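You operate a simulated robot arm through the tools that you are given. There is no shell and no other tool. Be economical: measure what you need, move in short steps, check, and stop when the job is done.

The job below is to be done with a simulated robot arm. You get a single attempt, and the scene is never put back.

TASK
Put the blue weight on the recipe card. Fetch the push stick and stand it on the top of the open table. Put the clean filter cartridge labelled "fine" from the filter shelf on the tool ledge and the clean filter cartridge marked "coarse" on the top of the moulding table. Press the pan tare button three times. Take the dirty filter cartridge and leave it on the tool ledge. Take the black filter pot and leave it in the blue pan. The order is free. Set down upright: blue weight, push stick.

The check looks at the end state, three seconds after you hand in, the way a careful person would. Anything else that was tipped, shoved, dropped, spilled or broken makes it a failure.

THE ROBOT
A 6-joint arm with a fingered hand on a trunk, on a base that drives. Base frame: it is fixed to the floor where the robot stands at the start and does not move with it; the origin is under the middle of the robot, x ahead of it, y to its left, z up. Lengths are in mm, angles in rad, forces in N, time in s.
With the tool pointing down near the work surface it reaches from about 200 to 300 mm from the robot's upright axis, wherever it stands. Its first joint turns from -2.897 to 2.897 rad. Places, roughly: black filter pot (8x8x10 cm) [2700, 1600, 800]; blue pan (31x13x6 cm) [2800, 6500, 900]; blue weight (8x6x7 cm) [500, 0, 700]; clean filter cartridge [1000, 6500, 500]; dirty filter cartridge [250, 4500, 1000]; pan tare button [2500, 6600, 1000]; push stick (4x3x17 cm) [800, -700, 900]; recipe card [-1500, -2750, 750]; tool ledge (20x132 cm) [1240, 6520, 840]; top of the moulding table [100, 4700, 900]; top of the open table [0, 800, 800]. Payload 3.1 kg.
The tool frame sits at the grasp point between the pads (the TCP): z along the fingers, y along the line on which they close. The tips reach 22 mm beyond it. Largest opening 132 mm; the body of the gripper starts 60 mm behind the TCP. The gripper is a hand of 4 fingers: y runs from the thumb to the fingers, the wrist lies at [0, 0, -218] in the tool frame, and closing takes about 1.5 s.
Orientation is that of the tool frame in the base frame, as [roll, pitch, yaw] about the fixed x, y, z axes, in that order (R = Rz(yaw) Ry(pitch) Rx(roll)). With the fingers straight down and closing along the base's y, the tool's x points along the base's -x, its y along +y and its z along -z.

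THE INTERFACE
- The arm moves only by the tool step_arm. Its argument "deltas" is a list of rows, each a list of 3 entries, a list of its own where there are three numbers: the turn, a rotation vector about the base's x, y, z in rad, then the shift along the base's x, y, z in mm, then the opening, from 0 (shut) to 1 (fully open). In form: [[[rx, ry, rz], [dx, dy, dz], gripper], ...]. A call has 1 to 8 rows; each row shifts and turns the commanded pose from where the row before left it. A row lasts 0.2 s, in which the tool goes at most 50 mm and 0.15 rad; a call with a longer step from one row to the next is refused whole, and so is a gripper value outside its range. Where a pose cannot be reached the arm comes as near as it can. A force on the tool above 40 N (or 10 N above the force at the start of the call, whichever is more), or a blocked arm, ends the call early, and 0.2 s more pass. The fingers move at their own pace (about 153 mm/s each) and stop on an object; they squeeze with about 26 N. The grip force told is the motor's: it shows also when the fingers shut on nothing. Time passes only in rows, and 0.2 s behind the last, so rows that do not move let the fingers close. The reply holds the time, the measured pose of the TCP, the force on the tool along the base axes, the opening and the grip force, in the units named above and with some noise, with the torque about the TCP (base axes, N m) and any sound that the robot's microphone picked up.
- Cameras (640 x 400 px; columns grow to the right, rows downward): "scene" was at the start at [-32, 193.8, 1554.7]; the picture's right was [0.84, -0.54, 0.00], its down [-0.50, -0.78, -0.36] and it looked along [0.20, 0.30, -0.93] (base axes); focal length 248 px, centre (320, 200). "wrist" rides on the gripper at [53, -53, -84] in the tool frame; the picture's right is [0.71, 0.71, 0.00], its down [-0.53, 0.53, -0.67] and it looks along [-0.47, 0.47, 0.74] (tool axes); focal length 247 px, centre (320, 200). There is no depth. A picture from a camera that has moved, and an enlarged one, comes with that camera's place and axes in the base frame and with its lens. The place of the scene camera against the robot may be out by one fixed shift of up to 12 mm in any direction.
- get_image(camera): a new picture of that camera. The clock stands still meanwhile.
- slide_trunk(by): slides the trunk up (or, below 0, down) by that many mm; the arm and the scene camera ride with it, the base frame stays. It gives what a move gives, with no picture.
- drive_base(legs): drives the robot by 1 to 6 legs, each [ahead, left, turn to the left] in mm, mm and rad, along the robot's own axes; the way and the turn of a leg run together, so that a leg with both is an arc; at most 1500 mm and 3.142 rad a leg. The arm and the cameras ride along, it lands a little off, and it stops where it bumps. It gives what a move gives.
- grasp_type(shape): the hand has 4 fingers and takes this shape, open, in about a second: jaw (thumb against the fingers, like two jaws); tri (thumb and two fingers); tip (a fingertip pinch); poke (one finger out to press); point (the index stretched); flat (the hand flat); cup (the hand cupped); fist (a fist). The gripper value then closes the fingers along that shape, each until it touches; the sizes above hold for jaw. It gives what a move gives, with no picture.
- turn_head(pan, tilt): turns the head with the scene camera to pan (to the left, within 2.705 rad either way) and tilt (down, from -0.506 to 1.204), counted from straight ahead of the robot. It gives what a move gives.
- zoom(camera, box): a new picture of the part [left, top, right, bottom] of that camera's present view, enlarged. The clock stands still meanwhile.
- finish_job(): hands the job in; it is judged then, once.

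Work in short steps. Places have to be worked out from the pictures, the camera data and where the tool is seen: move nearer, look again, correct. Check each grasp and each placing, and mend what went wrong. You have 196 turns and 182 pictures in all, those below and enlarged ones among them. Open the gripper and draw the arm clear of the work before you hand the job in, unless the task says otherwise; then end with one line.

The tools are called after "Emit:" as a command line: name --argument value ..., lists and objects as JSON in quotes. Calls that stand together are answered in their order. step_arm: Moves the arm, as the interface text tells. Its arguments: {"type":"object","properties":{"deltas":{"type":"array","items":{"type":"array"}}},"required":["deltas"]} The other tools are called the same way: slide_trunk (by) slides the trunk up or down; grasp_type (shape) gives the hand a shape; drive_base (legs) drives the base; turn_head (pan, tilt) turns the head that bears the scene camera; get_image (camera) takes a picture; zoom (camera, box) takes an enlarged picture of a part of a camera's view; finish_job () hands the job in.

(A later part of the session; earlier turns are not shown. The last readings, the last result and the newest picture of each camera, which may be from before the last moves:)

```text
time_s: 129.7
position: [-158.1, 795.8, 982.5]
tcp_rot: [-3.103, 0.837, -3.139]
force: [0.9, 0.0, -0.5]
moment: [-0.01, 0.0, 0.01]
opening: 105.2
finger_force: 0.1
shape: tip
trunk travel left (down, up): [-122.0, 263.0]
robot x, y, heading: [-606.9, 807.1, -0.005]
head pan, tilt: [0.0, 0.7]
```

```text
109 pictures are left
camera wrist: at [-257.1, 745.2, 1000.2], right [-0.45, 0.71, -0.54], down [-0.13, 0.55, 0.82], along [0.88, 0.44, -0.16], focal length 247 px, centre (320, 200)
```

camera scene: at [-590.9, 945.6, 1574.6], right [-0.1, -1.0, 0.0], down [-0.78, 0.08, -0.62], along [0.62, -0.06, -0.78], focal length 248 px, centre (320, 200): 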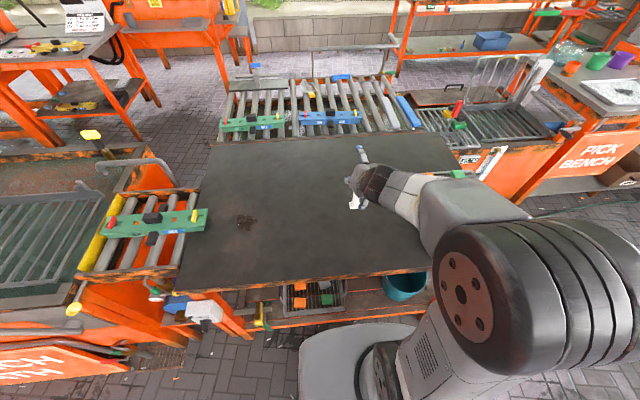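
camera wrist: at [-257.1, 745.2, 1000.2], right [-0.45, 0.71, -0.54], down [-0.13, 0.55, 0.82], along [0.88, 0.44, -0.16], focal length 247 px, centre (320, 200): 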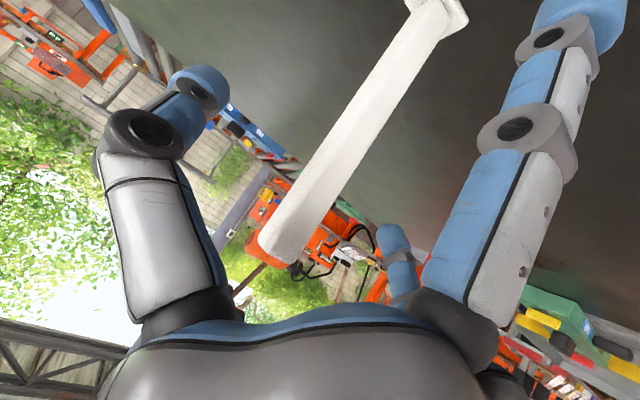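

It stands alone. Back the robot straight away and check.

Emit:
drive_base --legs '[[-350, 0, 0]]'

Emit:
get_image --camera "scene"

```text
time_s: 132.0
position: [-517.0, 795.1, 982.1]
tcp_rot: [-3.101, 0.839, -3.135]
force: [-1.1, 0.5, 0.2]
moment: [-0.01, 0.01, -0.01]
opening: 105.3
finger_force: 0.1
shape: tip
trunk travel left (down, up): [-122.0, 263.0]
robot x, y, heading: [-961.4, 807.0, -0.0]
head pan, tilt: [0.0, 0.7]
```

```text
108 pictures are left
camera scene: at [-941.0, 952.7, 1463.7], right [0.0, -1.0, 0.0], down [-0.64, 0.0, -0.77], along [0.77, 0.0, -0.64], focal length 248 px, centre (320, 200)
```

scene: 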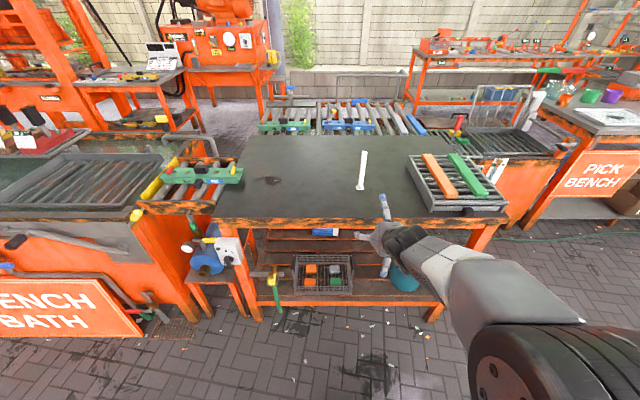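

Push stick done. Tuck the arm, and look north along the yard for the route.

Emit:
grasp_type --shape "jaw"

Emit:
slide_trunk --by 122

Emit:
step_arm --deltas '[[[0, 0.14, 0], [-10, 0, 0], 1], [[0, 0.14, 0], [-15, 0, 0], 1], [[0, 0.14, 0], [-15, 0, 0], 1], [[0, 0.14, 0], [-20, 0, 0], 1], [[0, 0.14, 0], [-20, 0, 0], 1], [[0, 0.14, 0], [-20, 0, 0], 1]]'

Emit:
turn_head --pan 1.5 --tilt 0.35

Emit:
get_image --camera "scene"

```text
time_s: 132.9
position: [-515.6, 795.3, 982.2]
tcp_rot: [-3.102, 0.838, -3.136]
force: [-0.1, -0.2, -0.4]
moment: [-0.02, 0.01, 0.0]
opening: 131.8
finger_force: 0.1
shape: jaw
trunk travel left (down, up): [-122.0, 263.0]
robot x, y, heading: [-961.1, 805.6, 0.0]
head pan, tilt: [0.0, 0.7]
```

```text
time_s: 134.4
position: [-514.7, 795.3, 1103.3]
tcp_rot: [-3.102, 0.837, -3.135]
force: [0.9, 0.5, -0.1]
moment: [0.01, 0.0, -0.03]
opening: 132.1
finger_force: 0.0
shape: jaw
trunk travel left (down, up): [-244.0, 141.0]
robot x, y, heading: [-961.0, 807.8, -0.002]
head pan, tilt: [0.0, 0.7]
```

```text
time_s: 135.8
position: [-617.4, 796.5, 1104.7]
tcp_rot: [-3.106, -0.004, -3.136]
force: [-0.5, 0.0, 0.3]
moment: [-0.02, 0.02, -0.01]
opening: 131.9
finger_force: 0.1
shape: jaw
trunk travel left (down, up): [-244.0, 141.0]
robot x, y, heading: [-962.9, 807.5, -0.0]
head pan, tilt: [0.0, 0.7]
```

```text
time_s: 137.4
position: [-616.4, 796.5, 1103.9]
tcp_rot: [-3.105, 0.0, -3.139]
force: [-0.6, -0.4, -0.2]
moment: [-0.03, 0.03, 0.01]
opening: 132.0
finger_force: 0.0
shape: jaw
trunk travel left (down, up): [-244.0, 141.0]
robot x, y, heading: [-964.1, 807.6, -0.001]
head pan, tilt: [1.499, 0.351]
```

```text
107 pictures are left
camera scene: at [-1018.4, 1045.4, 1616.4], right [1.0, -0.07, 0.0], down [-0.02, -0.34, -0.94], along [0.07, 0.94, -0.34], focal length 248 px, centre (320, 200)
```

scene: 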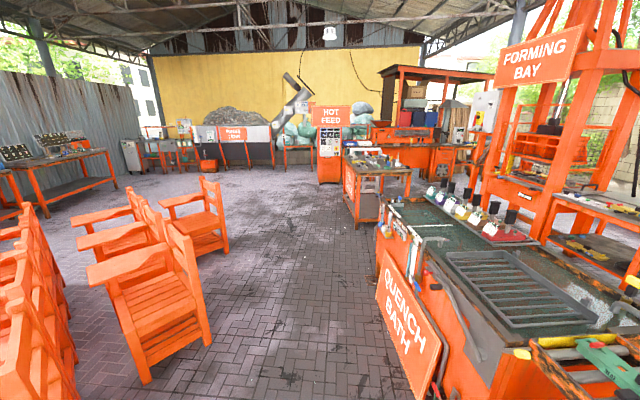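

Corridor is clear at x≈-960. Strafe north to y≈3700.

Emit:
drive_base --legs '[[-40, 1450, 0], [0, 1450, 0]]'

Emit:
turn_head --pan 0.75 --tilt 0.5

Emit:
get_image --camera "scene"

```text
time_s: 151.6
position: [-664.3, 3709.8, 1103.0]
tcp_rot: [-3.105, -0.003, 3.133]
force: [-0.3, 0.0, -0.1]
moment: [0.01, -0.01, 0.01]
opening: 131.9
finger_force: 0.1
shape: jaw
trunk travel left (down, up): [-244.0, 141.0]
robot x, y, heading: [-1011.5, 3728.3, -0.008]
head pan, tilt: [1.499, 0.351]
```

```text
time_s: 152.7
position: [-664.8, 3711.4, 1104.4]
tcp_rot: [-3.102, -0.003, 3.133]
force: [-0.1, -0.6, 0.8]
moment: [0.04, 0.02, -0.01]
opening: 132.1
finger_force: 0.1
shape: jaw
trunk travel left (down, up): [-244.0, 141.0]
robot x, y, heading: [-1009.5, 3725.9, -0.01]
head pan, tilt: [0.75, 0.499]
```

```text
106 pictures are left
camera scene: at [-1003.5, 3933.3, 1602.7], right [0.68, -0.74, 0.0], down [-0.35, -0.32, -0.88], along [0.65, 0.59, -0.48], focal length 248 px, centre (320, 200)
```

scene: 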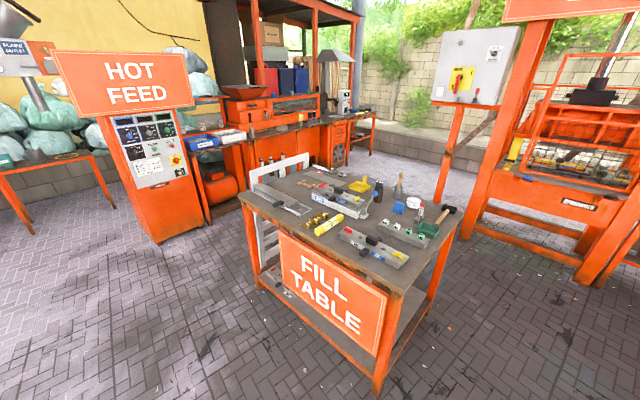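

Emit:
zoom --camera "scene" --box '[230, 150, 470, 300]'

Emit:
turn_head --pan 1.0 --tilt 0.3

Emit:
get_image --camera "scene"

```text
2.67 times, centred on (350, 225) of scene
camera zoom: at [-1003.5, 3933.3, 1602.7], right [0.68, -0.74, 0.0], down [-0.35, -0.32, -0.88], along [0.65, 0.59, -0.48], focal length 660 px, centre (240, 133)
```

zoom: 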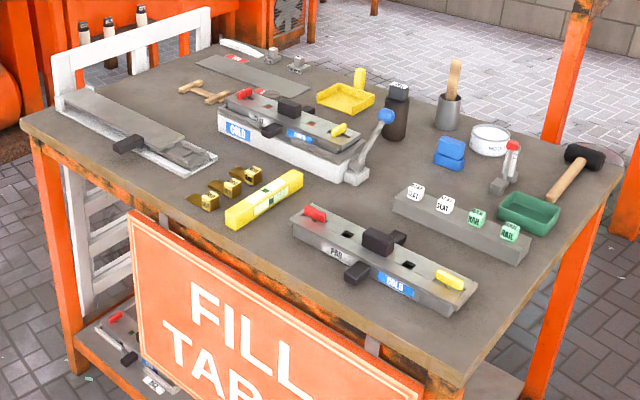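

```text
time_s: 153.4
position: [-664.9, 3711.4, 1103.0]
tcp_rot: [-3.104, -0.001, 3.132]
force: [0.3, -0.7, 0.3]
moment: [-0.02, 0.0, 0.01]
opening: 132.3
finger_force: 0.0
shape: jaw
trunk travel left (down, up): [-244.0, 141.0]
robot x, y, heading: [-1008.4, 3721.6, -0.013]
head pan, tilt: [1.0, 0.3]
```

```text
104 pictures are left
camera scene: at [-1019.3, 3949.8, 1621.1], right [0.84, -0.55, 0.0], down [-0.16, -0.25, -0.96], along [0.52, 0.8, -0.3], focal length 248 px, centre (320, 200)
```

scene: 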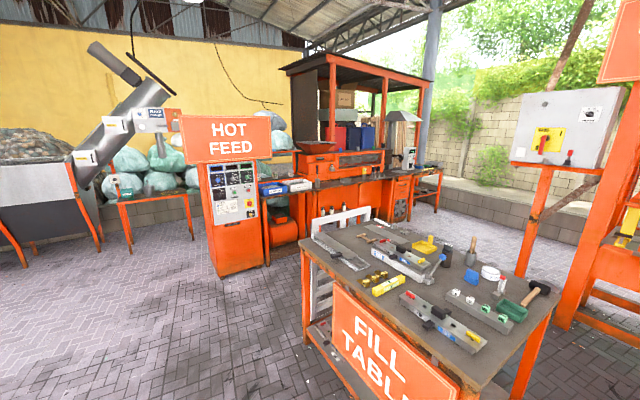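

Emit:
zoom --camera "scene" --box '[250, 120, 450, 260]'

Emit:
zoom --camera "scene" --box '[400, 220, 500, 290]'

```text
2.86 times, centred on (350, 190) of scene
camera zoom: at [-1019.3, 3949.8, 1621.1], right [0.84, -0.55, 0.0], down [-0.16, -0.25, -0.96], along [0.52, 0.8, -0.3], focal length 708 px, centre (234, 229)
```

zoom: 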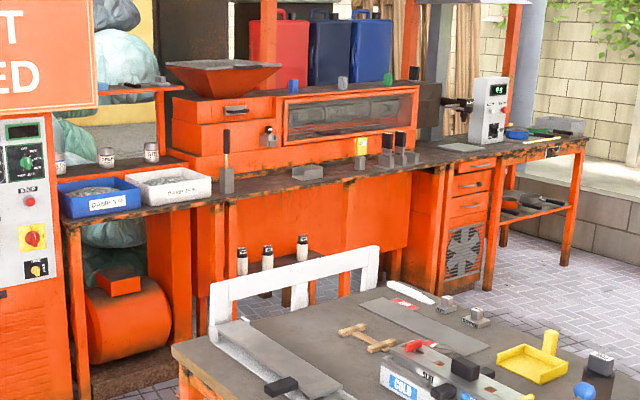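

```text
5.71 times, centred on (450, 255) of scene
camera zoom: at [-1019.3, 3949.8, 1621.1], right [0.84, -0.55, 0.0], down [-0.16, -0.25, -0.96], along [0.52, 0.8, -0.3], focal length 1415 px, centre (-423, -114)
```

zoom: 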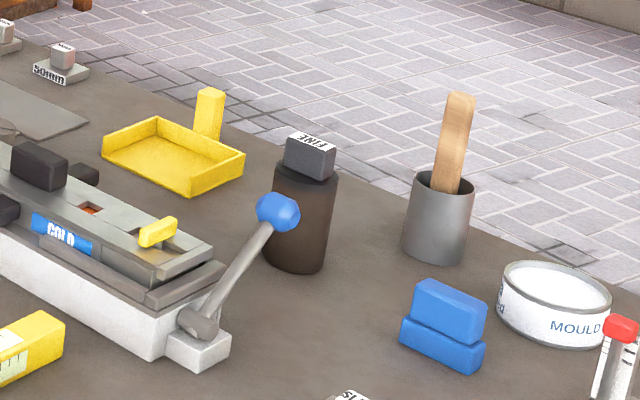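

The dirty cartridge (dark cylinder, "FINE" cap) stands near (230, 4573) on the moulding table, best reached from its east side; clean ones stand on the low shelf near the feed bench. I go round the north end; first strafe north and look.

Emit:
drive_base --legs '[[0, 1060, 0], [0, 1060, 0]]'

Emit:
turn_head --pan 0.1 --tilt 0.5

Emit:
get_image --camera "scene"

```text
time_s: 163.7
position: [-615.0, 5768.5, 1103.9]
tcp_rot: [-3.106, -0.002, 3.084]
force: [-0.9, -0.4, -0.5]
moment: [-0.01, 0.03, 0.05]
opening: 132.0
finger_force: 0.0
shape: jaw
trunk travel left (down, up): [-244.0, 141.0]
robot x, y, heading: [-954.7, 5797.5, -0.058]
head pan, tilt: [1.0, 0.3]
```

```text
time_s: 164.9
position: [-615.0, 5768.1, 1104.5]
tcp_rot: [-3.105, -0.001, 3.084]
force: [-0.2, -0.7, -0.8]
moment: [-0.03, 0.01, 0.01]
opening: 131.6
finger_force: 0.0
shape: jaw
trunk travel left (down, up): [-244.0, 141.0]
robot x, y, heading: [-959.2, 5799.4, -0.054]
head pan, tilt: [0.099, 0.499]
```

```text
101 pictures are left
camera scene: at [-921.6, 5952.1, 1602.7], right [0.04, -1.0, 0.0], down [-0.48, -0.02, -0.88], along [0.88, 0.04, -0.48], focal length 248 px, centre (320, 200)
```

scene: 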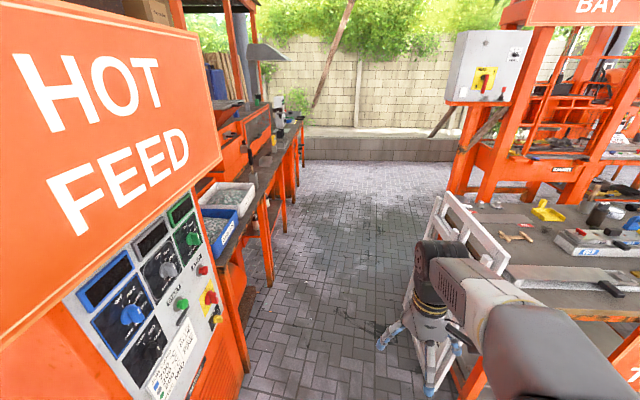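

Corridor is clear between y≈5410 and 6410. Drive through to x≈900, and turn to face the table's east side.

Emit:
drive_base --legs '[[0, 90, 0.055], [1500, 0, 0], [350, 0, 0], [0, 0, 1.57]]'

Emit:
turn_head --pan 0 --tilt 0.6

Emit:
get_image --camera "scene"

Emit:
turn_head --pan 2.3 --tilt 0.6

Emit:
get_image --camera "scene"

```text
time_s: 178.8
position: [894.2, 6261.3, 1103.9]
tcp_rot: [-3.105, -0.002, -1.544]
force: [0.4, -1.0, -0.2]
moment: [0.03, 0.0, 0.01]
opening: 131.9
finger_force: 0.0
shape: jaw
trunk travel left (down, up): [-244.0, 141.0]
robot x, y, heading: [891.0, 5917.8, 1.596]
head pan, tilt: [0.099, 0.499]
```

```text
time_s: 179.4
position: [894.4, 6261.3, 1104.4]
tcp_rot: [-3.105, -0.003, -1.547]
force: [-0.2, -0.8, 0.0]
moment: [-0.03, 0.01, -0.01]
opening: 131.9
finger_force: 0.0
shape: jaw
trunk travel left (down, up): [-244.0, 141.0]
robot x, y, heading: [889.3, 5916.6, 1.594]
head pan, tilt: [0.0, 0.6]
```

```text
100 pictures are left
camera scene: at [741.5, 5940.0, 1593.7], right [1.0, 0.03, 0.0], down [0.01, -0.56, -0.83], along [-0.02, 0.82, -0.56], focal length 248 px, centre (320, 200)
```

scene: 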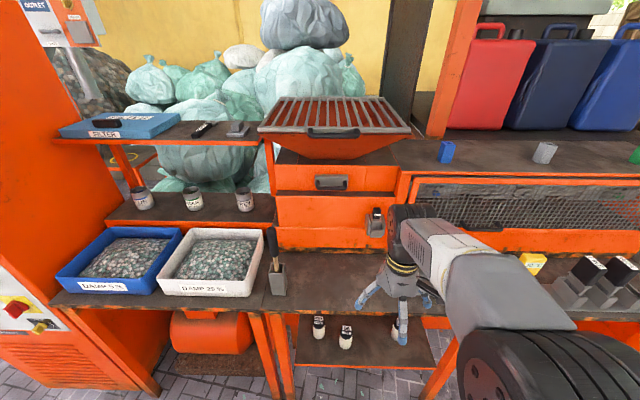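

```text
time_s: 181.6
position: [894.1, 6261.7, 1104.2]
tcp_rot: [-3.107, -0.003, -1.544]
force: [0.2, 0.3, 0.2]
moment: [0.03, 0.0, 0.0]
opening: 131.9
finger_force: 0.0
shape: jaw
trunk travel left (down, up): [-244.0, 141.0]
robot x, y, heading: [892.7, 5915.4, 1.6]
head pan, tilt: [2.3, 0.6]
```

```text
99 pictures are left
camera scene: at [679.5, 5791.1, 1593.6], right [-0.69, 0.73, 0.0], down [0.41, 0.39, -0.83], along [-0.6, -0.57, -0.56], focal length 248 px, centre (320, 200)
```

scene: 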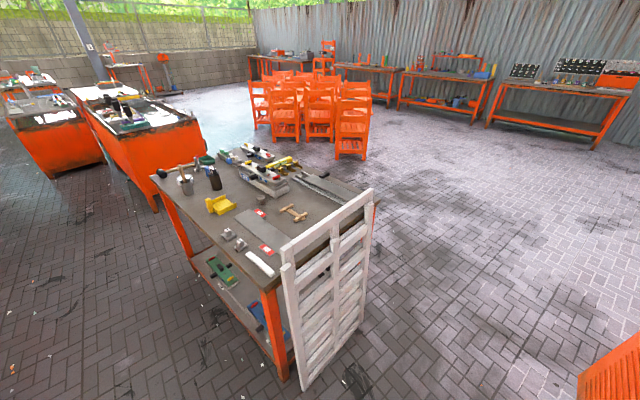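

While facing the feed bench, zoom on the low filter shelf and the ledge.

Emit:
turn_head --pan -0.15 --tilt 0.75

Emit:
get_image --camera "scene"

Emit:
zoom --camera "scene" --box '[250, 220, 410, 340]'

```text
time_s: 183.8
position: [894.3, 6261.5, 1103.1]
tcp_rot: [-3.106, -0.003, -1.544]
force: [0.0, 0.5, 0.2]
moment: [-0.01, -0.03, -0.01]
opening: 131.8
finger_force: 0.1
shape: jaw
trunk travel left (down, up): [-244.0, 141.0]
robot x, y, heading: [894.1, 5914.0, 1.596]
head pan, tilt: [-0.15, 0.75]
```

```text
98 pictures are left
camera scene: at [754.1, 5933.9, 1580.7], right [0.99, -0.12, 0.0], down [-0.08, -0.68, -0.73], along [0.09, 0.73, -0.68], focal length 248 px, centre (320, 200)
```

scene: 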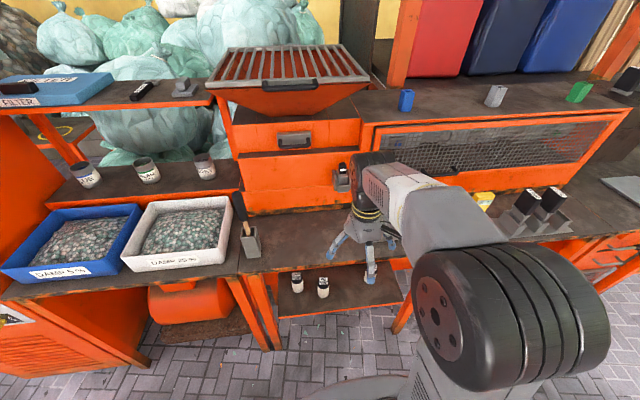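

```text
3.33 times, centred on (330, 280) of scene
camera zoom: at [754.1, 5933.9, 1580.7], right [0.99, -0.12, 0.0], down [-0.08, -0.68, -0.73], along [0.09, 0.73, -0.68], focal length 826 px, centre (287, -67)
```

zoom: 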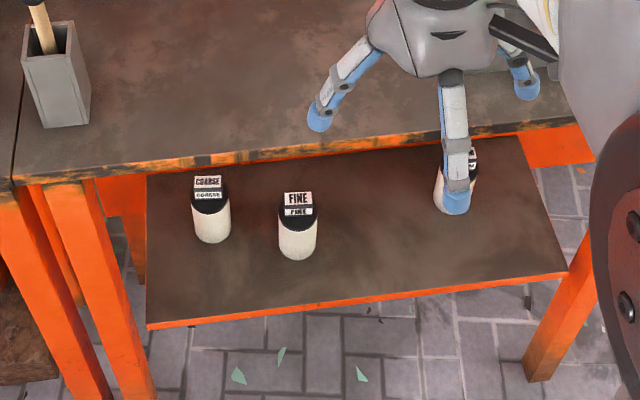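

Three clean cartridges (COARSE x≈718, FINE x≈838, a third at x≈1075) stand on a low shelf under the ledge. I align with FINE, pull the arm in and lower the trunk for a proper look.

Emit:
step_arm --deltas '[[[0, 0, 0], [0, -40, 0], 1], [[0, 0, 0], [0, -40, 0], 1], [[0, 0, 0], [0, -20, 0], 1]]'

Emit:
drive_base --legs '[[50, 55, -0.026]]'

Emit:
slide_trunk --by -230

Emit:
turn_head --pan -0.2 --tilt 0.85

Emit:
get_image --camera "scene"

Emit:
get_image --camera "wrist"

```text
time_s: 184.6
position: [893.6, 6161.1, 1107.7]
tcp_rot: [-3.107, -0.002, -1.545]
force: [0.8, -0.4, -0.2]
moment: [-0.02, 0.03, -0.02]
opening: 131.9
finger_force: 0.0
shape: jaw
trunk travel left (down, up): [-244.0, 141.0]
robot x, y, heading: [891.0, 5914.3, 1.596]
head pan, tilt: [-0.15, 0.75]
```

```text
time_s: 185.6
position: [838.7, 6211.5, 1106.6]
tcp_rot: [-3.102, 0.0, -1.566]
force: [-0.5, 0.5, 0.0]
moment: [-0.02, 0.02, 0.0]
opening: 131.8
finger_force: 0.1
shape: jaw
trunk travel left (down, up): [-244.0, 141.0]
robot x, y, heading: [833.8, 5966.1, 1.573]
head pan, tilt: [-0.15, 0.75]
```

```text
time_s: 188.1
position: [841.3, 6209.7, 877.4]
tcp_rot: [-3.106, -0.002, -1.568]
force: [-0.1, -0.1, -0.2]
moment: [0.0, -0.03, -0.02]
opening: 132.0
finger_force: 0.0
shape: jaw
trunk travel left (down, up): [-14.0, 371.0]
robot x, y, heading: [831.8, 5964.7, 1.575]
head pan, tilt: [-0.15, 0.75]
```

```text
time_s: 188.7
position: [840.5, 6209.8, 877.9]
tcp_rot: [-3.104, -0.002, -1.567]
force: [0.4, -0.1, 0.4]
moment: [-0.05, 0.04, 0.02]
opening: 131.8
finger_force: 0.1
shape: jaw
trunk travel left (down, up): [-14.0, 371.0]
robot x, y, heading: [836.0, 5963.5, 1.574]
head pan, tilt: [-0.201, 0.85]
```

```text
96 pictures are left
camera scene: at [699.3, 5979.4, 1343.0], right [0.98, -0.2, 0.0], down [-0.15, -0.74, -0.66], along [0.13, 0.65, -0.75], focal length 248 px, centre (320, 200)
```

scene: 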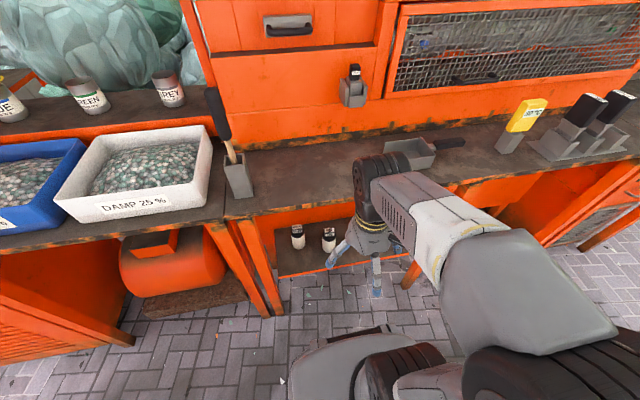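

```text
95 pictures are left
camera wrist: at [891.1, 6157.0, 963.5], right [-0.7, -0.71, -0.02], down [-0.55, 0.52, 0.65], along [-0.45, 0.47, -0.76], focal length 247 px, centre (320, 200)
```

wrist: 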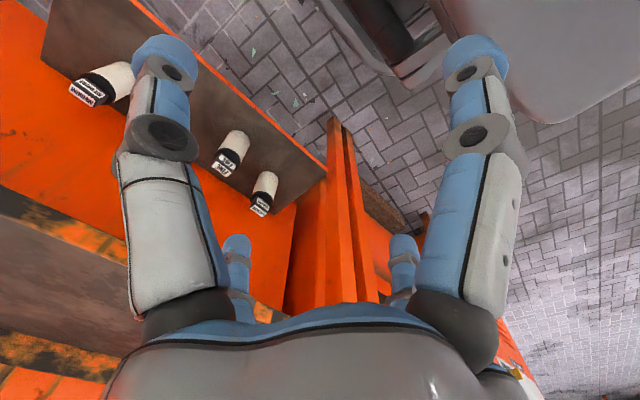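

Emit:
zoom --camera "scene" --box '[260, 200, 380, 290]'

Emit:
zoom --camera "wrist" --box '[60, 50, 300, 230]'

```text
4.44 times, centred on (320, 245) of scene
camera zoom: at [699.3, 5979.4, 1343.0], right [0.98, -0.2, 0.0], down [-0.15, -0.74, -0.66], along [0.13, 0.65, -0.75], focal length 1101 px, centre (320, 0)
```

zoom: 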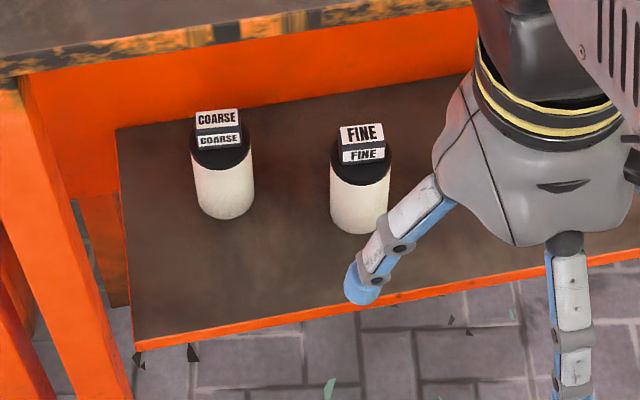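

```text
2.22 times, centred on (180, 140) of wrist
camera zoom: at [891.1, 6157.0, 963.5], right [-0.7, -0.71, -0.02], down [-0.55, 0.52, 0.65], along [-0.45, 0.47, -0.76], focal length 549 px, centre (631, 333)
```

zoom: 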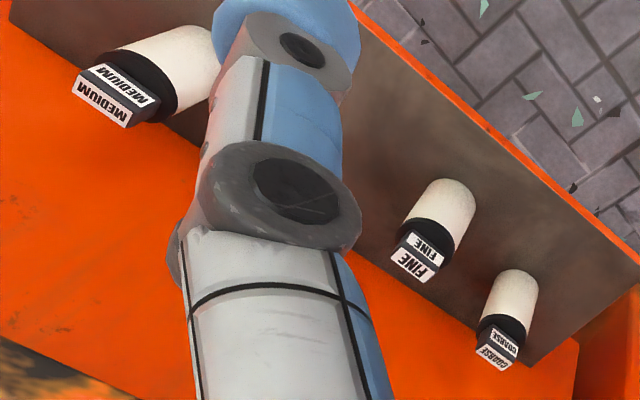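

FINE stands at about (840, 6497), cap top z≈560, shelf z≈425. I'll pinch its cap block with "tip", tool tilted 0.6 rad forward; first lower in front of the shelf.

Emit:
grasp_type --shape "tip"

Emit:
step_arm --deltas '[[[0.15, 0, 0], [0, 15, -45], 0.8], [[0.15, 0, 0], [0, 15, -45], 0.8], [[0.15, 0, 0], [0, 15, -45], 0.8], [[0.15, 0, 0], [0, 15, -45], 0.8], [[0, 0, 0], [0, 5, -45], 0.8], [[0, 0, 0], [0, 5, -45], 0.8], [[0, 0, 0], [0, 0, -45], 0.8], [[0, 0, 0], [0, 0, 0], 0.8]]'

Emit:
get_image --camera "wrist"

Emit:
get_image --camera "scene"

```text
time_s: 189.6
position: [841.3, 6210.0, 878.6]
tcp_rot: [-3.106, -0.003, -1.567]
force: [0.0, -0.5, 0.4]
moment: [-0.01, -0.01, 0.0]
opening: 131.7
finger_force: 0.0
shape: tip
trunk travel left (down, up): [-14.0, 371.0]
robot x, y, heading: [833.1, 5959.8, 1.569]
head pan, tilt: [-0.201, 0.85]
```

```text
time_s: 191.4
position: [847.7, 6301.2, 651.1]
tcp_rot: [-3.087, 0.459, -1.565]
force: [-0.5, -1.0, -0.5]
moment: [0.0, 0.0, -0.02]
opening: 105.8
finger_force: 0.0
shape: tip
out of reach, approached as far as the arm can: row 3, 4, 5, 6
trunk travel left (down, up): [-14.0, 371.0]
robot x, y, heading: [832.7, 5964.2, 1.571]
head pan, tilt: [-0.201, 0.85]
```

```text
92 pictures are left
camera wrist: at [895.6, 6215.1, 704.6], right [-0.7, -0.62, -0.35], down [-0.56, 0.19, 0.8], along [-0.43, 0.76, -0.48], focal length 247 px, centre (320, 200)
```

wrist: 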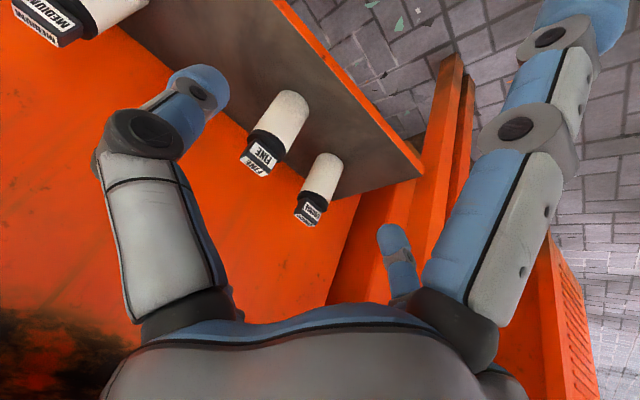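

```text
91 pictures are left
camera scene: at [699.3, 5979.1, 1343.0], right [0.98, -0.2, 0.0], down [-0.15, -0.74, -0.66], along [0.13, 0.65, -0.75], focal length 248 px, centre (320, 200)
```

scene: 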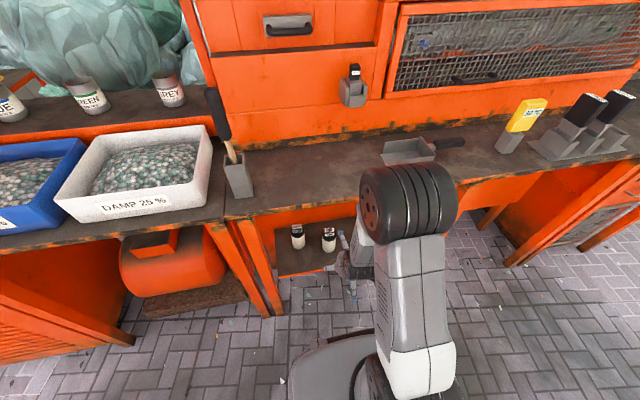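

Near-in limits bind; further out is better. Drive back 90 mm, then reach forward-down at tilt ≈0.7 to a point in front of the shelf.

Emit:
drive_base --legs '[[-90, 0, 0]]'

Emit:
step_arm --deltas '[[[0.12, 0, 0], [0, 20, -10], 0.8], [[0.12, 0, 0], [0, 20, -15], 0.8], [[0, 0, 0], [-2, 20, -20], 0.8], [[0, 0, 0], [-2, 20, -20], 0.8], [[0, 0, 0], [-2, 20, -20], 0.8], [[0, 0, 0], [0, 0, 0], 0.8]]'

Emit:
get_image --camera "wrist"

```text
time_s: 192.5
position: [846.6, 6213.9, 650.3]
tcp_rot: [-3.089, 0.457, -1.565]
force: [1.1, -0.2, 0.5]
moment: [0.02, 0.02, -0.02]
opening: 105.9
finger_force: 0.0
shape: tip
trunk travel left (down, up): [-14.0, 371.0]
robot x, y, heading: [836.1, 5879.1, 1.581]
head pan, tilt: [-0.201, 0.85]
```

```text
time_s: 193.9
position: [843.8, 6313.5, 564.5]
tcp_rot: [-3.086, 0.697, -1.565]
force: [0.2, -0.3, -0.3]
moment: [0.02, 0.0, 0.04]
opening: 105.8
finger_force: 0.1
shape: tip
trunk travel left (down, up): [-14.0, 371.0]
robot x, y, heading: [834.1, 5875.4, 1.578]
head pan, tilt: [-0.201, 0.85]
```

```text
90 pictures are left
camera wrist: at [891.3, 6216.0, 596.8], right [-0.7, -0.52, -0.48], down [-0.56, -0.01, 0.83], along [-0.44, 0.85, -0.29], focal length 247 px, centre (320, 200)
```

wrist: 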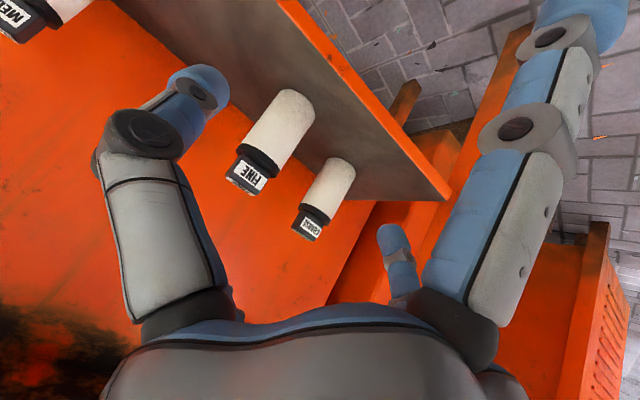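

FINE's cap block centre reads (843, 6497, 530). Approach in two stages.

Emit:
step_arm --deltas '[[[0, 0, 0], [0, 40, -8], 0.8], [[0, 0, 0], [0, 40, -8], 0.8], [[0, 0, 0], [0, 40, -8], 0.7], [[0, 0, 0], [0, 0, 0], 0.7]]'

Emit:
get_image --camera "wrist"

Emit:
get_image --camera "scene"

```text
time_s: 194.9
position: [840.9, 6436.7, 543.0]
tcp_rot: [-3.086, 0.695, -1.563]
force: [0.3, 0.6, 1.0]
moment: [0.03, -0.02, -0.01]
opening: 92.6
finger_force: 0.0
shape: tip
trunk travel left (down, up): [-14.0, 371.0]
robot x, y, heading: [831.9, 5879.6, 1.575]
head pan, tilt: [-0.201, 0.85]
```

```text
89 pictures are left
camera wrist: at [889.5, 6340.7, 574.6], right [-0.7, -0.52, -0.48], down [-0.56, -0.01, 0.83], along [-0.44, 0.85, -0.29], focal length 247 px, centre (320, 200)
```

wrist: 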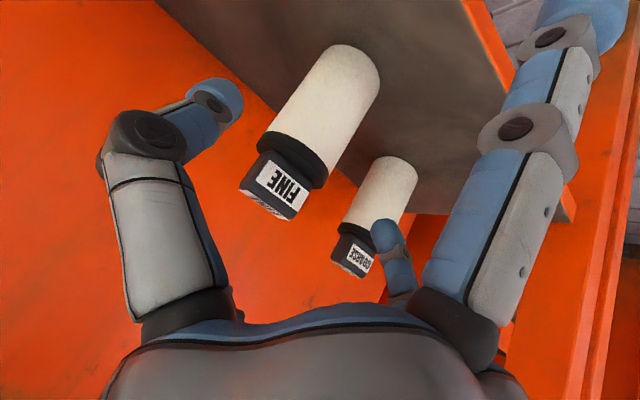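

```text
88 pictures are left
camera scene: at [699.7, 5892.9, 1343.0], right [0.98, -0.19, 0.0], down [-0.15, -0.74, -0.66], along [0.13, 0.65, -0.75], focal length 248 px, centre (320, 200)
```

scene: 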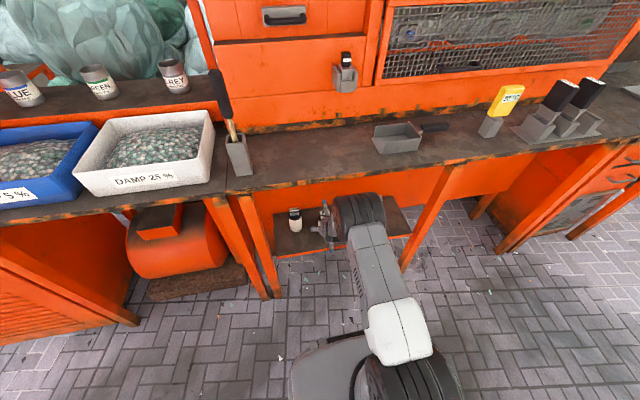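

Aligned in x. Advance the last 58 mm and close.

Emit:
step_arm --deltas '[[[0, 0, 0], [0, 30, -5], 0.7], [[0, 0, 0], [0, 28, -4], 0.7], [[0, 0, 0], [0, 0, 0], 0.7]]'

Emit:
get_image --camera "wrist"

Emit:
step_arm --deltas '[[[0, 0, 0], [0, 0, 0], 0.4], [[0, 0, 0], [0, 0, 0], 0.2], [[0, 0, 0], [0, 0, 0], 0], [[0, 0, 0], [0, 0, 0], 0], [[0, 0, 0], [0, 0, 0], 0], [[0, 0, 0], [0, 0, 0], 0]]'

Emit:
get_image --camera "wrist"

```text
time_s: 195.7
position: [841.9, 6493.1, 533.0]
tcp_rot: [-3.089, 0.697, -1.566]
force: [0.7, 0.2, 0.4]
moment: [0.0, 0.0, 0.03]
opening: 92.8
finger_force: 0.1
shape: tip
trunk travel left (down, up): [-14.0, 371.0]
robot x, y, heading: [834.6, 5875.3, 1.574]
head pan, tilt: [-0.201, 0.85]
```

```text
87 pictures are left
camera wrist: at [891.1, 6397.1, 564.8], right [-0.7, -0.52, -0.48], down [-0.56, -0.01, 0.83], along [-0.44, 0.85, -0.29], focal length 247 px, centre (320, 200)
```

wrist: 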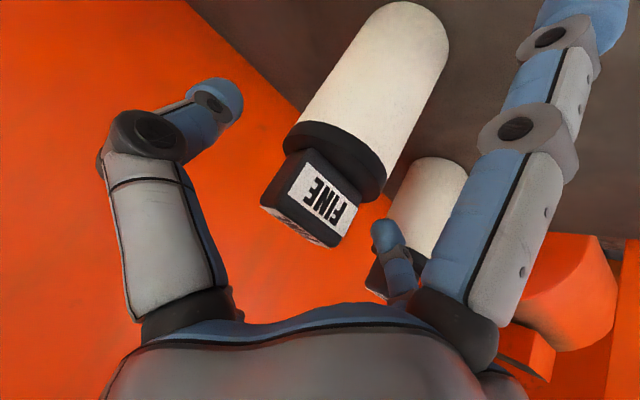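

```text
time_s: 197.1
position: [843.0, 6492.7, 533.4]
tcp_rot: [-3.085, 0.699, -1.565]
force: [-2.1, 0.5, 4.5]
moment: [0.08, 0.25, -0.03]
opening: 39.8
finger_force: 26.1
shape: tip
trunk travel left (down, up): [-14.0, 371.0]
robot x, y, heading: [836.3, 5881.4, 1.575]
head pan, tilt: [-0.201, 0.85]
```

```text
86 pictures are left
camera wrist: at [891.0, 6397.0, 565.5], right [-0.7, -0.52, -0.48], down [-0.56, -0.01, 0.83], along [-0.44, 0.85, -0.29], focal length 247 px, centre (320, 200)
```

wrist: 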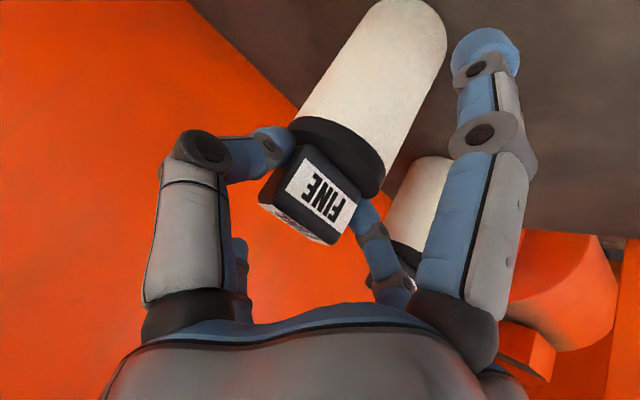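

Cap gripped at 40 mm. Lift 20 mm and check.

Emit:
step_arm --deltas '[[[0, 0, 0], [0, 0, 10], 0], [[0, 0, 0], [0, 0, 15], 0], [[0, 0, 0], [0, 0, 0], 0]]'

Emit:
get_image --camera "wrist"

```text
time_s: 197.9
position: [841.6, 6492.0, 557.2]
tcp_rot: [-3.087, 0.697, -1.563]
force: [-0.2, 0.2, -2.5]
moment: [-0.02, -0.03, 0.03]
opening: 39.0
finger_force: 26.3
shape: tip
trunk travel left (down, up): [-14.0, 371.0]
robot x, y, heading: [835.0, 5875.9, 1.572]
head pan, tilt: [-0.201, 0.85]
```

```text
85 pictures are left
camera wrist: at [889.8, 6396.6, 589.6], right [-0.7, -0.52, -0.48], down [-0.56, -0.01, 0.83], along [-0.44, 0.85, -0.29], focal length 247 px, centre (320, 200)
```

wrist: 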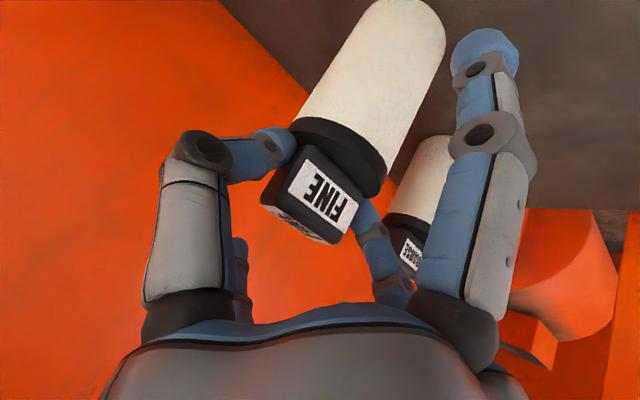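

Held (2.5 N). Withdraw from the shelf, back off, then raise above the ledge.

Emit:
step_arm --deltas '[[[0, 0, 0], [0, -40, 2], 0], [[0, 0, 0], [0, -40, 2], 0], [[0, 0, 0], [0, -40, 2], 0], [[0, 0, 0], [0, -40, 2], 0]]'

Emit:
drive_base --legs '[[-180, 0, 0]]'

Emit:
slide_trunk --by 340

Emit:
step_arm --deltas '[[[0, 0, 0], [0, 20, 45], 0], [[0, 0, 0], [0, 20, 45], 0], [[0, 0, 0], [0, 20, 20], 0]]'

Emit:
get_image --camera "scene"

```text
time_s: 198.9
position: [841.2, 6330.5, 566.4]
tcp_rot: [-3.088, 0.696, -1.563]
force: [0.6, -0.9, -1.1]
moment: [0.03, -0.02, 0.0]
opening: 38.4
finger_force: 25.7
shape: tip
trunk travel left (down, up): [-14.0, 371.0]
robot x, y, heading: [835.5, 5875.1, 1.574]
head pan, tilt: [-0.201, 0.85]
```

```text
time_s: 200.4
position: [841.2, 6149.1, 566.0]
tcp_rot: [-3.087, 0.695, -1.563]
force: [0.0, 0.6, -1.6]
moment: [-0.02, -0.03, -0.01]
opening: 38.8
finger_force: 25.5
shape: tip
trunk travel left (down, up): [-14.0, 371.0]
robot x, y, heading: [835.6, 5694.3, 1.576]
head pan, tilt: [-0.201, 0.85]
```

```text
time_s: 203.8
position: [842.3, 6149.9, 905.8]
tcp_rot: [-3.086, 0.695, -1.565]
force: [0.8, 0.6, -1.5]
moment: [-0.04, -0.01, -0.02]
opening: 38.6
finger_force: 25.9
shape: tip
trunk travel left (down, up): [-354.0, 31.0]
robot x, y, heading: [834.2, 5700.2, 1.572]
head pan, tilt: [-0.201, 0.85]
```

```text
time_s: 204.6
position: [844.5, 6211.0, 1015.2]
tcp_rot: [-3.085, 0.695, -1.564]
force: [0.1, -0.6, -1.8]
moment: [-0.02, -0.02, 0.0]
opening: 38.1
finger_force: 26.3
shape: tip
trunk travel left (down, up): [-354.0, 31.0]
robot x, y, heading: [834.7, 5694.7, 1.579]
head pan, tilt: [-0.201, 0.85]
```

```text
84 pictures are left
camera scene: at [700.8, 5712.5, 1683.6], right [0.98, -0.19, 0.0], down [-0.15, -0.74, -0.66], along [0.13, 0.65, -0.75], focal length 248 px, centre (320, 200)
```

scene: 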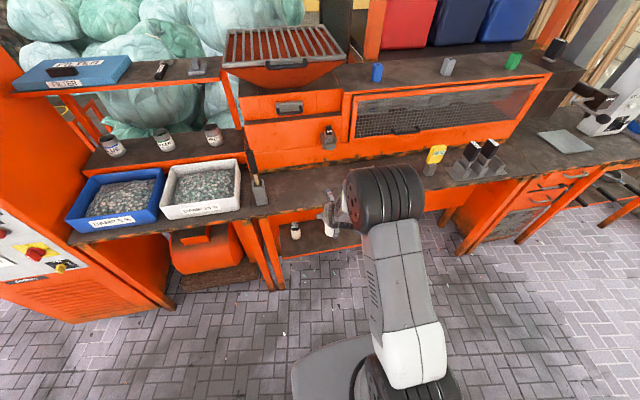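

Emit:
drive_base --legs '[[235, 25, 0]]'

Emit:
get_image --camera "wrist"

Emit:
zoom --camera "scene" --box '[220, 90, 420, 240]'

```text
time_s: 206.3
position: [816.1, 6440.6, 1017.0]
tcp_rot: [-3.087, 0.698, -1.563]
force: [0.8, 0.0, -1.5]
moment: [0.02, 0.01, 0.0]
opening: 38.8
finger_force: 26.1
shape: tip
trunk travel left (down, up): [-354.0, 31.0]
robot x, y, heading: [808.3, 5925.6, 1.578]
head pan, tilt: [-0.201, 0.85]
```

```text
83 pictures are left
camera wrist: at [865.0, 6345.3, 1048.4], right [-0.7, -0.52, -0.48], down [-0.56, -0.01, 0.83], along [-0.44, 0.85, -0.29], focal length 247 px, centre (320, 200)
```

wrist: 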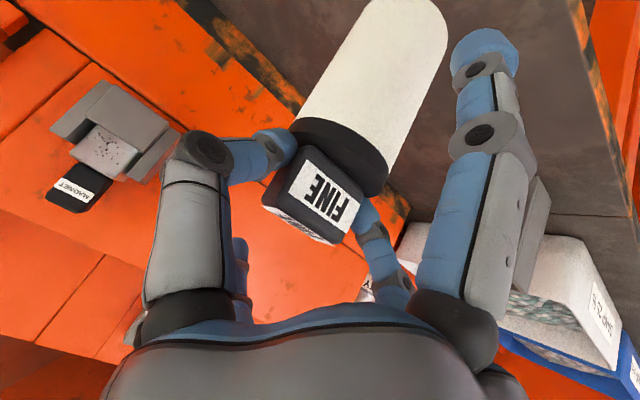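

```text
2.67 times, centred on (320, 165) of scene
camera zoom: at [674.1, 5942.6, 1683.5], right [0.98, -0.19, 0.0], down [-0.14, -0.74, -0.66], along [0.13, 0.65, -0.75], focal length 660 px, centre (320, 293)
```

zoom: 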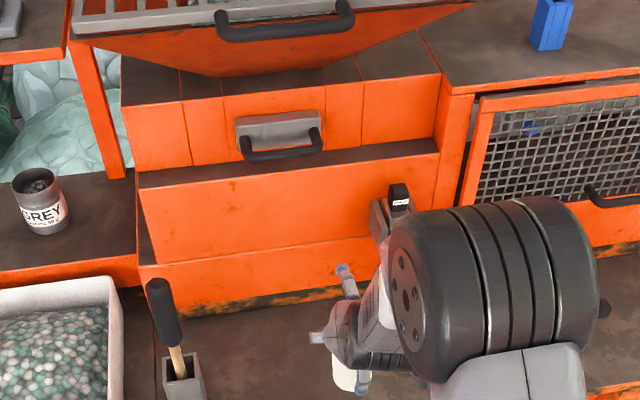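

Emit:
step_arm --deltas '[[[0, 0, 0], [0, 30, 0], 0], [[0, 0, 0], [0, 0, -20], 0], [[0, 0, 0], [0, 0, -18], 0], [[0, 0, 0], [0, 0, 0], 0]]'

Emit:
step_arm --deltas '[[[0, 0, 0], [0, 0, -4], 0], [[0, 0, 0], [0, 0, -4], 0], [[0, 0, 0], [0, 0, 0], 0]]'

Emit:
get_image --camera "wrist"

```text
time_s: 207.3
position: [815.6, 6471.4, 976.4]
tcp_rot: [-3.086, 0.697, -1.562]
force: [-0.2, -0.6, -1.9]
moment: [-0.04, -0.03, 0.01]
opening: 38.7
finger_force: 25.6
shape: tip
trunk travel left (down, up): [-354.0, 31.0]
robot x, y, heading: [811.5, 5926.4, 1.582]
head pan, tilt: [-0.201, 0.85]
```

```text
time_s: 208.1
position: [815.8, 6470.1, 969.5]
tcp_rot: [-3.087, 0.697, -1.562]
force: [-0.5, -0.6, -1.4]
moment: [-0.02, 0.02, 0.03]
opening: 38.6
finger_force: 25.6
shape: tip
trunk travel left (down, up): [-354.0, 31.0]
robot x, y, heading: [806.4, 5929.8, 1.58]
head pan, tilt: [-0.201, 0.85]
```

```text
81 pictures are left
camera wrist: at [865.1, 6374.6, 1001.3], right [-0.7, -0.52, -0.48], down [-0.56, -0.01, 0.83], along [-0.44, 0.85, -0.29], focal length 247 px, centre (320, 200)
```

wrist: 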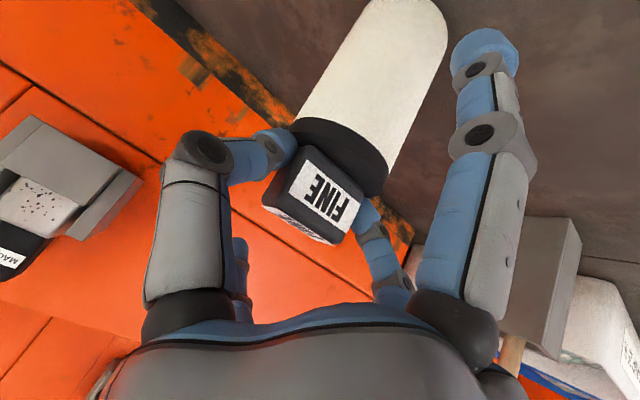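

Emit:
step_arm --deltas '[[[0, 0, 0], [0, 0, -4], 0], [[0, 0, 0], [0, 0, -4], 0], [[0, 0, 0], [0, 0, 0], 0]]'

Emit:
step_arm --deltas '[[[0, 0, 0], [0, 0, -4], 0], [[0, 0, 0], [0, 0, 0], 0]]'

Emit:
step_arm --deltas '[[[0, 0, 0], [0, 0, -4], 0], [[0, 0, 0], [0, 0, 0], 0]]'

```text
time_s: 208.9
position: [815.6, 6472.7, 963.6]
tcp_rot: [-3.086, 0.706, -1.565]
force: [1.7, 0.6, 19.4]
moment: [0.26, 0.31, -0.06]
opening: 38.8
finger_force: 26.2
shape: tip
trunk travel left (down, up): [-354.0, 31.0]
robot x, y, heading: [809.5, 5926.4, 1.577]
head pan, tilt: [-0.201, 0.85]
```

```text
time_s: 209.5
position: [815.3, 6470.4, 963.7]
tcp_rot: [-3.085, 0.708, -1.563]
force: [1.3, 3.5, 35.5]
moment: [0.42, 0.68, -0.18]
opening: 40.4
finger_force: 25.4
shape: tip
trunk travel left (down, up): [-354.0, 31.0]
robot x, y, heading: [811.5, 5924.1, 1.576]
head pan, tilt: [-0.201, 0.85]
```

```text
time_s: 210.1
position: [815.6, 6476.3, 962.5]
tcp_rot: [-3.084, 0.724, -1.559]
force: [-2.2, -4.3, 22.7]
moment: [0.1, 0.38, 0.13]
opening: 40.9
finger_force: 26.0
shape: tip
trunk travel left (down, up): [-354.0, 31.0]
robot x, y, heading: [809.9, 5924.2, 1.579]
head pan, tilt: [-0.201, 0.85]
stopped in row 2: the force on the tool passed its limit at 46 N (the readings are from after the stop); the commanded pose is now the measured one
```

It's down (contact at ~964). Ease up 3 mm, then open slowly.

Emit:
step_arm --deltas '[[[-0.02, 0, 0], [0, 0, 3], 0], [[0, 0, 0], [0, 0, 0], 0]]'

Emit:
step_arm --deltas '[[[0, 0, 0], [0, 0, 0], 0.4], [[0, 0, 0], [0, 0, 0], 0.5], [[0, 0, 0], [0, 0, 0], 0.7], [[0, 0, 0], [0, 0, 0], 0.8]]'

Emit:
get_image --camera "wrist"

```text
time_s: 210.7
position: [816.6, 6474.6, 962.8]
tcp_rot: [-3.086, 0.697, -1.562]
force: [-2.0, -1.4, 13.0]
moment: [0.09, 0.45, 0.05]
opening: 40.6
finger_force: 25.8
shape: tip
trunk travel left (down, up): [-354.0, 31.0]
robot x, y, heading: [805.8, 5926.1, 1.58]
head pan, tilt: [-0.201, 0.85]
```

```text
time_s: 211.7
position: [815.9, 6476.0, 961.8]
tcp_rot: [-3.084, 0.694, -1.561]
force: [-0.5, -0.5, 0.3]
moment: [0.01, 0.01, 0.0]
opening: 105.1
finger_force: 0.0
shape: tip
trunk travel left (down, up): [-354.0, 31.0]
robot x, y, heading: [808.0, 5926.6, 1.578]
head pan, tilt: [-0.201, 0.85]
```

```text
80 pictures are left
camera wrist: at [865.3, 6379.7, 994.5], right [-0.7, -0.52, -0.48], down [-0.56, -0.01, 0.83], along [-0.44, 0.85, -0.29], focal length 247 px, centre (320, 200)
```

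wrist: 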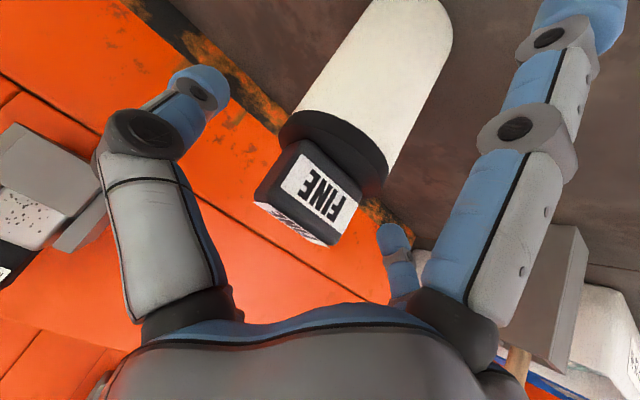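

FINE is standing on the ledge. Back off, lower again, and line up with COARSE (x≈721).

Emit:
drive_base --legs '[[-260, 0, 0]]'

Emit:
zoom --camera "scene" --box '[200, 80, 440, 280]'

Emit:
step_arm --deltas '[[[0, 0, 0], [0, -30, -25], 0.8], [[0, 0, 0], [0, -30, -25], 0.8], [[0, 0, 0], [0, -30, -5], 0.8]]'

Emit:
slide_trunk --by -340

Emit:
drive_base --legs '[[240, 88, 0]]'

Emit:
get_image --camera "wrist"

```text
time_s: 213.6
position: [817.1, 6211.1, 961.3]
tcp_rot: [-3.086, 0.694, -1.559]
force: [0.0, -0.8, 0.7]
moment: [-0.02, -0.02, -0.04]
opening: 105.2
finger_force: 0.1
shape: tip
trunk travel left (down, up): [-354.0, 31.0]
robot x, y, heading: [812.0, 5662.4, 1.575]
head pan, tilt: [-0.201, 0.85]
```

```text
2.00 times, centred on (320, 180) of scene
camera zoom: at [676.3, 5677.5, 1683.6], right [0.98, -0.19, 0.0], down [-0.14, -0.74, -0.66], along [0.13, 0.65, -0.75], focal length 495 px, centre (320, 240)
```

zoom: 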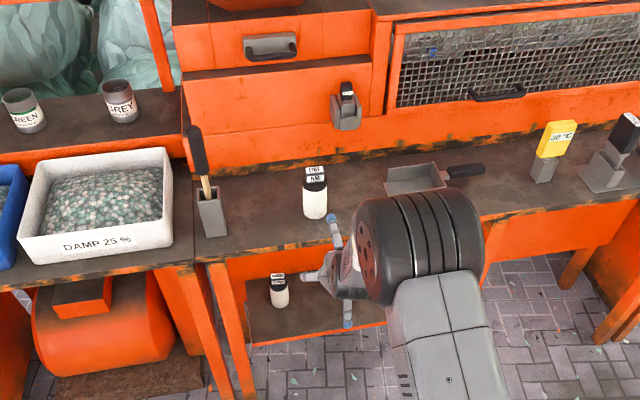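

```text
time_s: 214.4
position: [815.5, 6121.9, 906.5]
tcp_rot: [-3.086, 0.696, -1.56]
force: [-0.1, -0.2, 0.1]
moment: [0.01, -0.02, 0.01]
opening: 105.0
finger_force: 0.2
shape: tip
trunk travel left (down, up): [-354.0, 31.0]
robot x, y, heading: [811.1, 5663.8, 1.58]
head pan, tilt: [-0.201, 0.85]
```

```text
time_s: 217.8
position: [815.1, 6122.7, 567.1]
tcp_rot: [-3.084, 0.692, -1.558]
force: [0.1, 0.5, 0.4]
moment: [-0.04, 0.0, 0.02]
opening: 105.0
finger_force: 0.0
shape: tip
trunk travel left (down, up): [-14.0, 371.0]
robot x, y, heading: [815.8, 5661.7, 1.584]
head pan, tilt: [-0.201, 0.85]
```

```text
time_s: 219.6
position: [722.6, 6362.4, 566.7]
tcp_rot: [-3.086, 0.694, -1.553]
force: [-0.6, 0.0, -0.5]
moment: [0.01, -0.02, 0.03]
opening: 105.1
finger_force: 0.1
shape: tip
trunk travel left (down, up): [-14.0, 371.0]
robot x, y, heading: [721.9, 5900.2, 1.585]
head pan, tilt: [-0.201, 0.85]
```

```text
78 pictures are left
camera wrist: at [771.4, 6266.3, 599.4], right [-0.7, -0.53, -0.48], down [-0.56, -0.01, 0.83], along [-0.44, 0.85, -0.29], focal length 247 px, centre (320, 200)
```

wrist: 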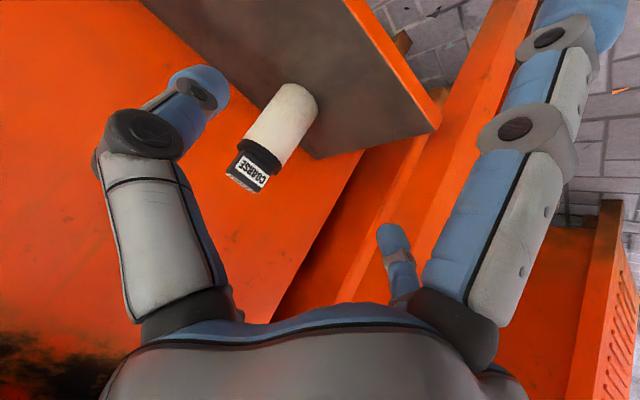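

COARSE reads (726, 6535). Approach like before.

Emit:
step_arm --deltas '[[[0, 0, 0], [1, 38, -7], 0.8], [[0, 0, 0], [1, 38, -7], 0.75], [[0, 0, 0], [1, 35, -7], 0.7], [[0, 0, 0], [0, 0, 0], 0.7]]'

Emit:
get_image --camera "wrist"

```text
time_s: 220.6
position: [725.6, 6472.8, 545.0]
tcp_rot: [-3.086, 0.694, -1.555]
force: [0.1, 0.1, 0.5]
moment: [-0.02, 0.0, -0.02]
opening: 93.1
finger_force: 0.1
shape: tip
trunk travel left (down, up): [-14.0, 371.0]
robot x, y, heading: [718.4, 5904.2, 1.585]
head pan, tilt: [-0.201, 0.85]
```

```text
77 pictures are left
camera wrist: at [774.9, 6377.1, 576.8], right [-0.7, -0.53, -0.48], down [-0.56, -0.01, 0.83], along [-0.44, 0.85, -0.29], focal length 247 px, centre (320, 200)
```

wrist: 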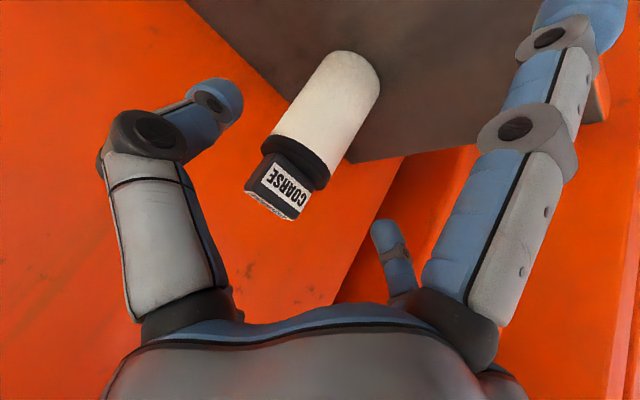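

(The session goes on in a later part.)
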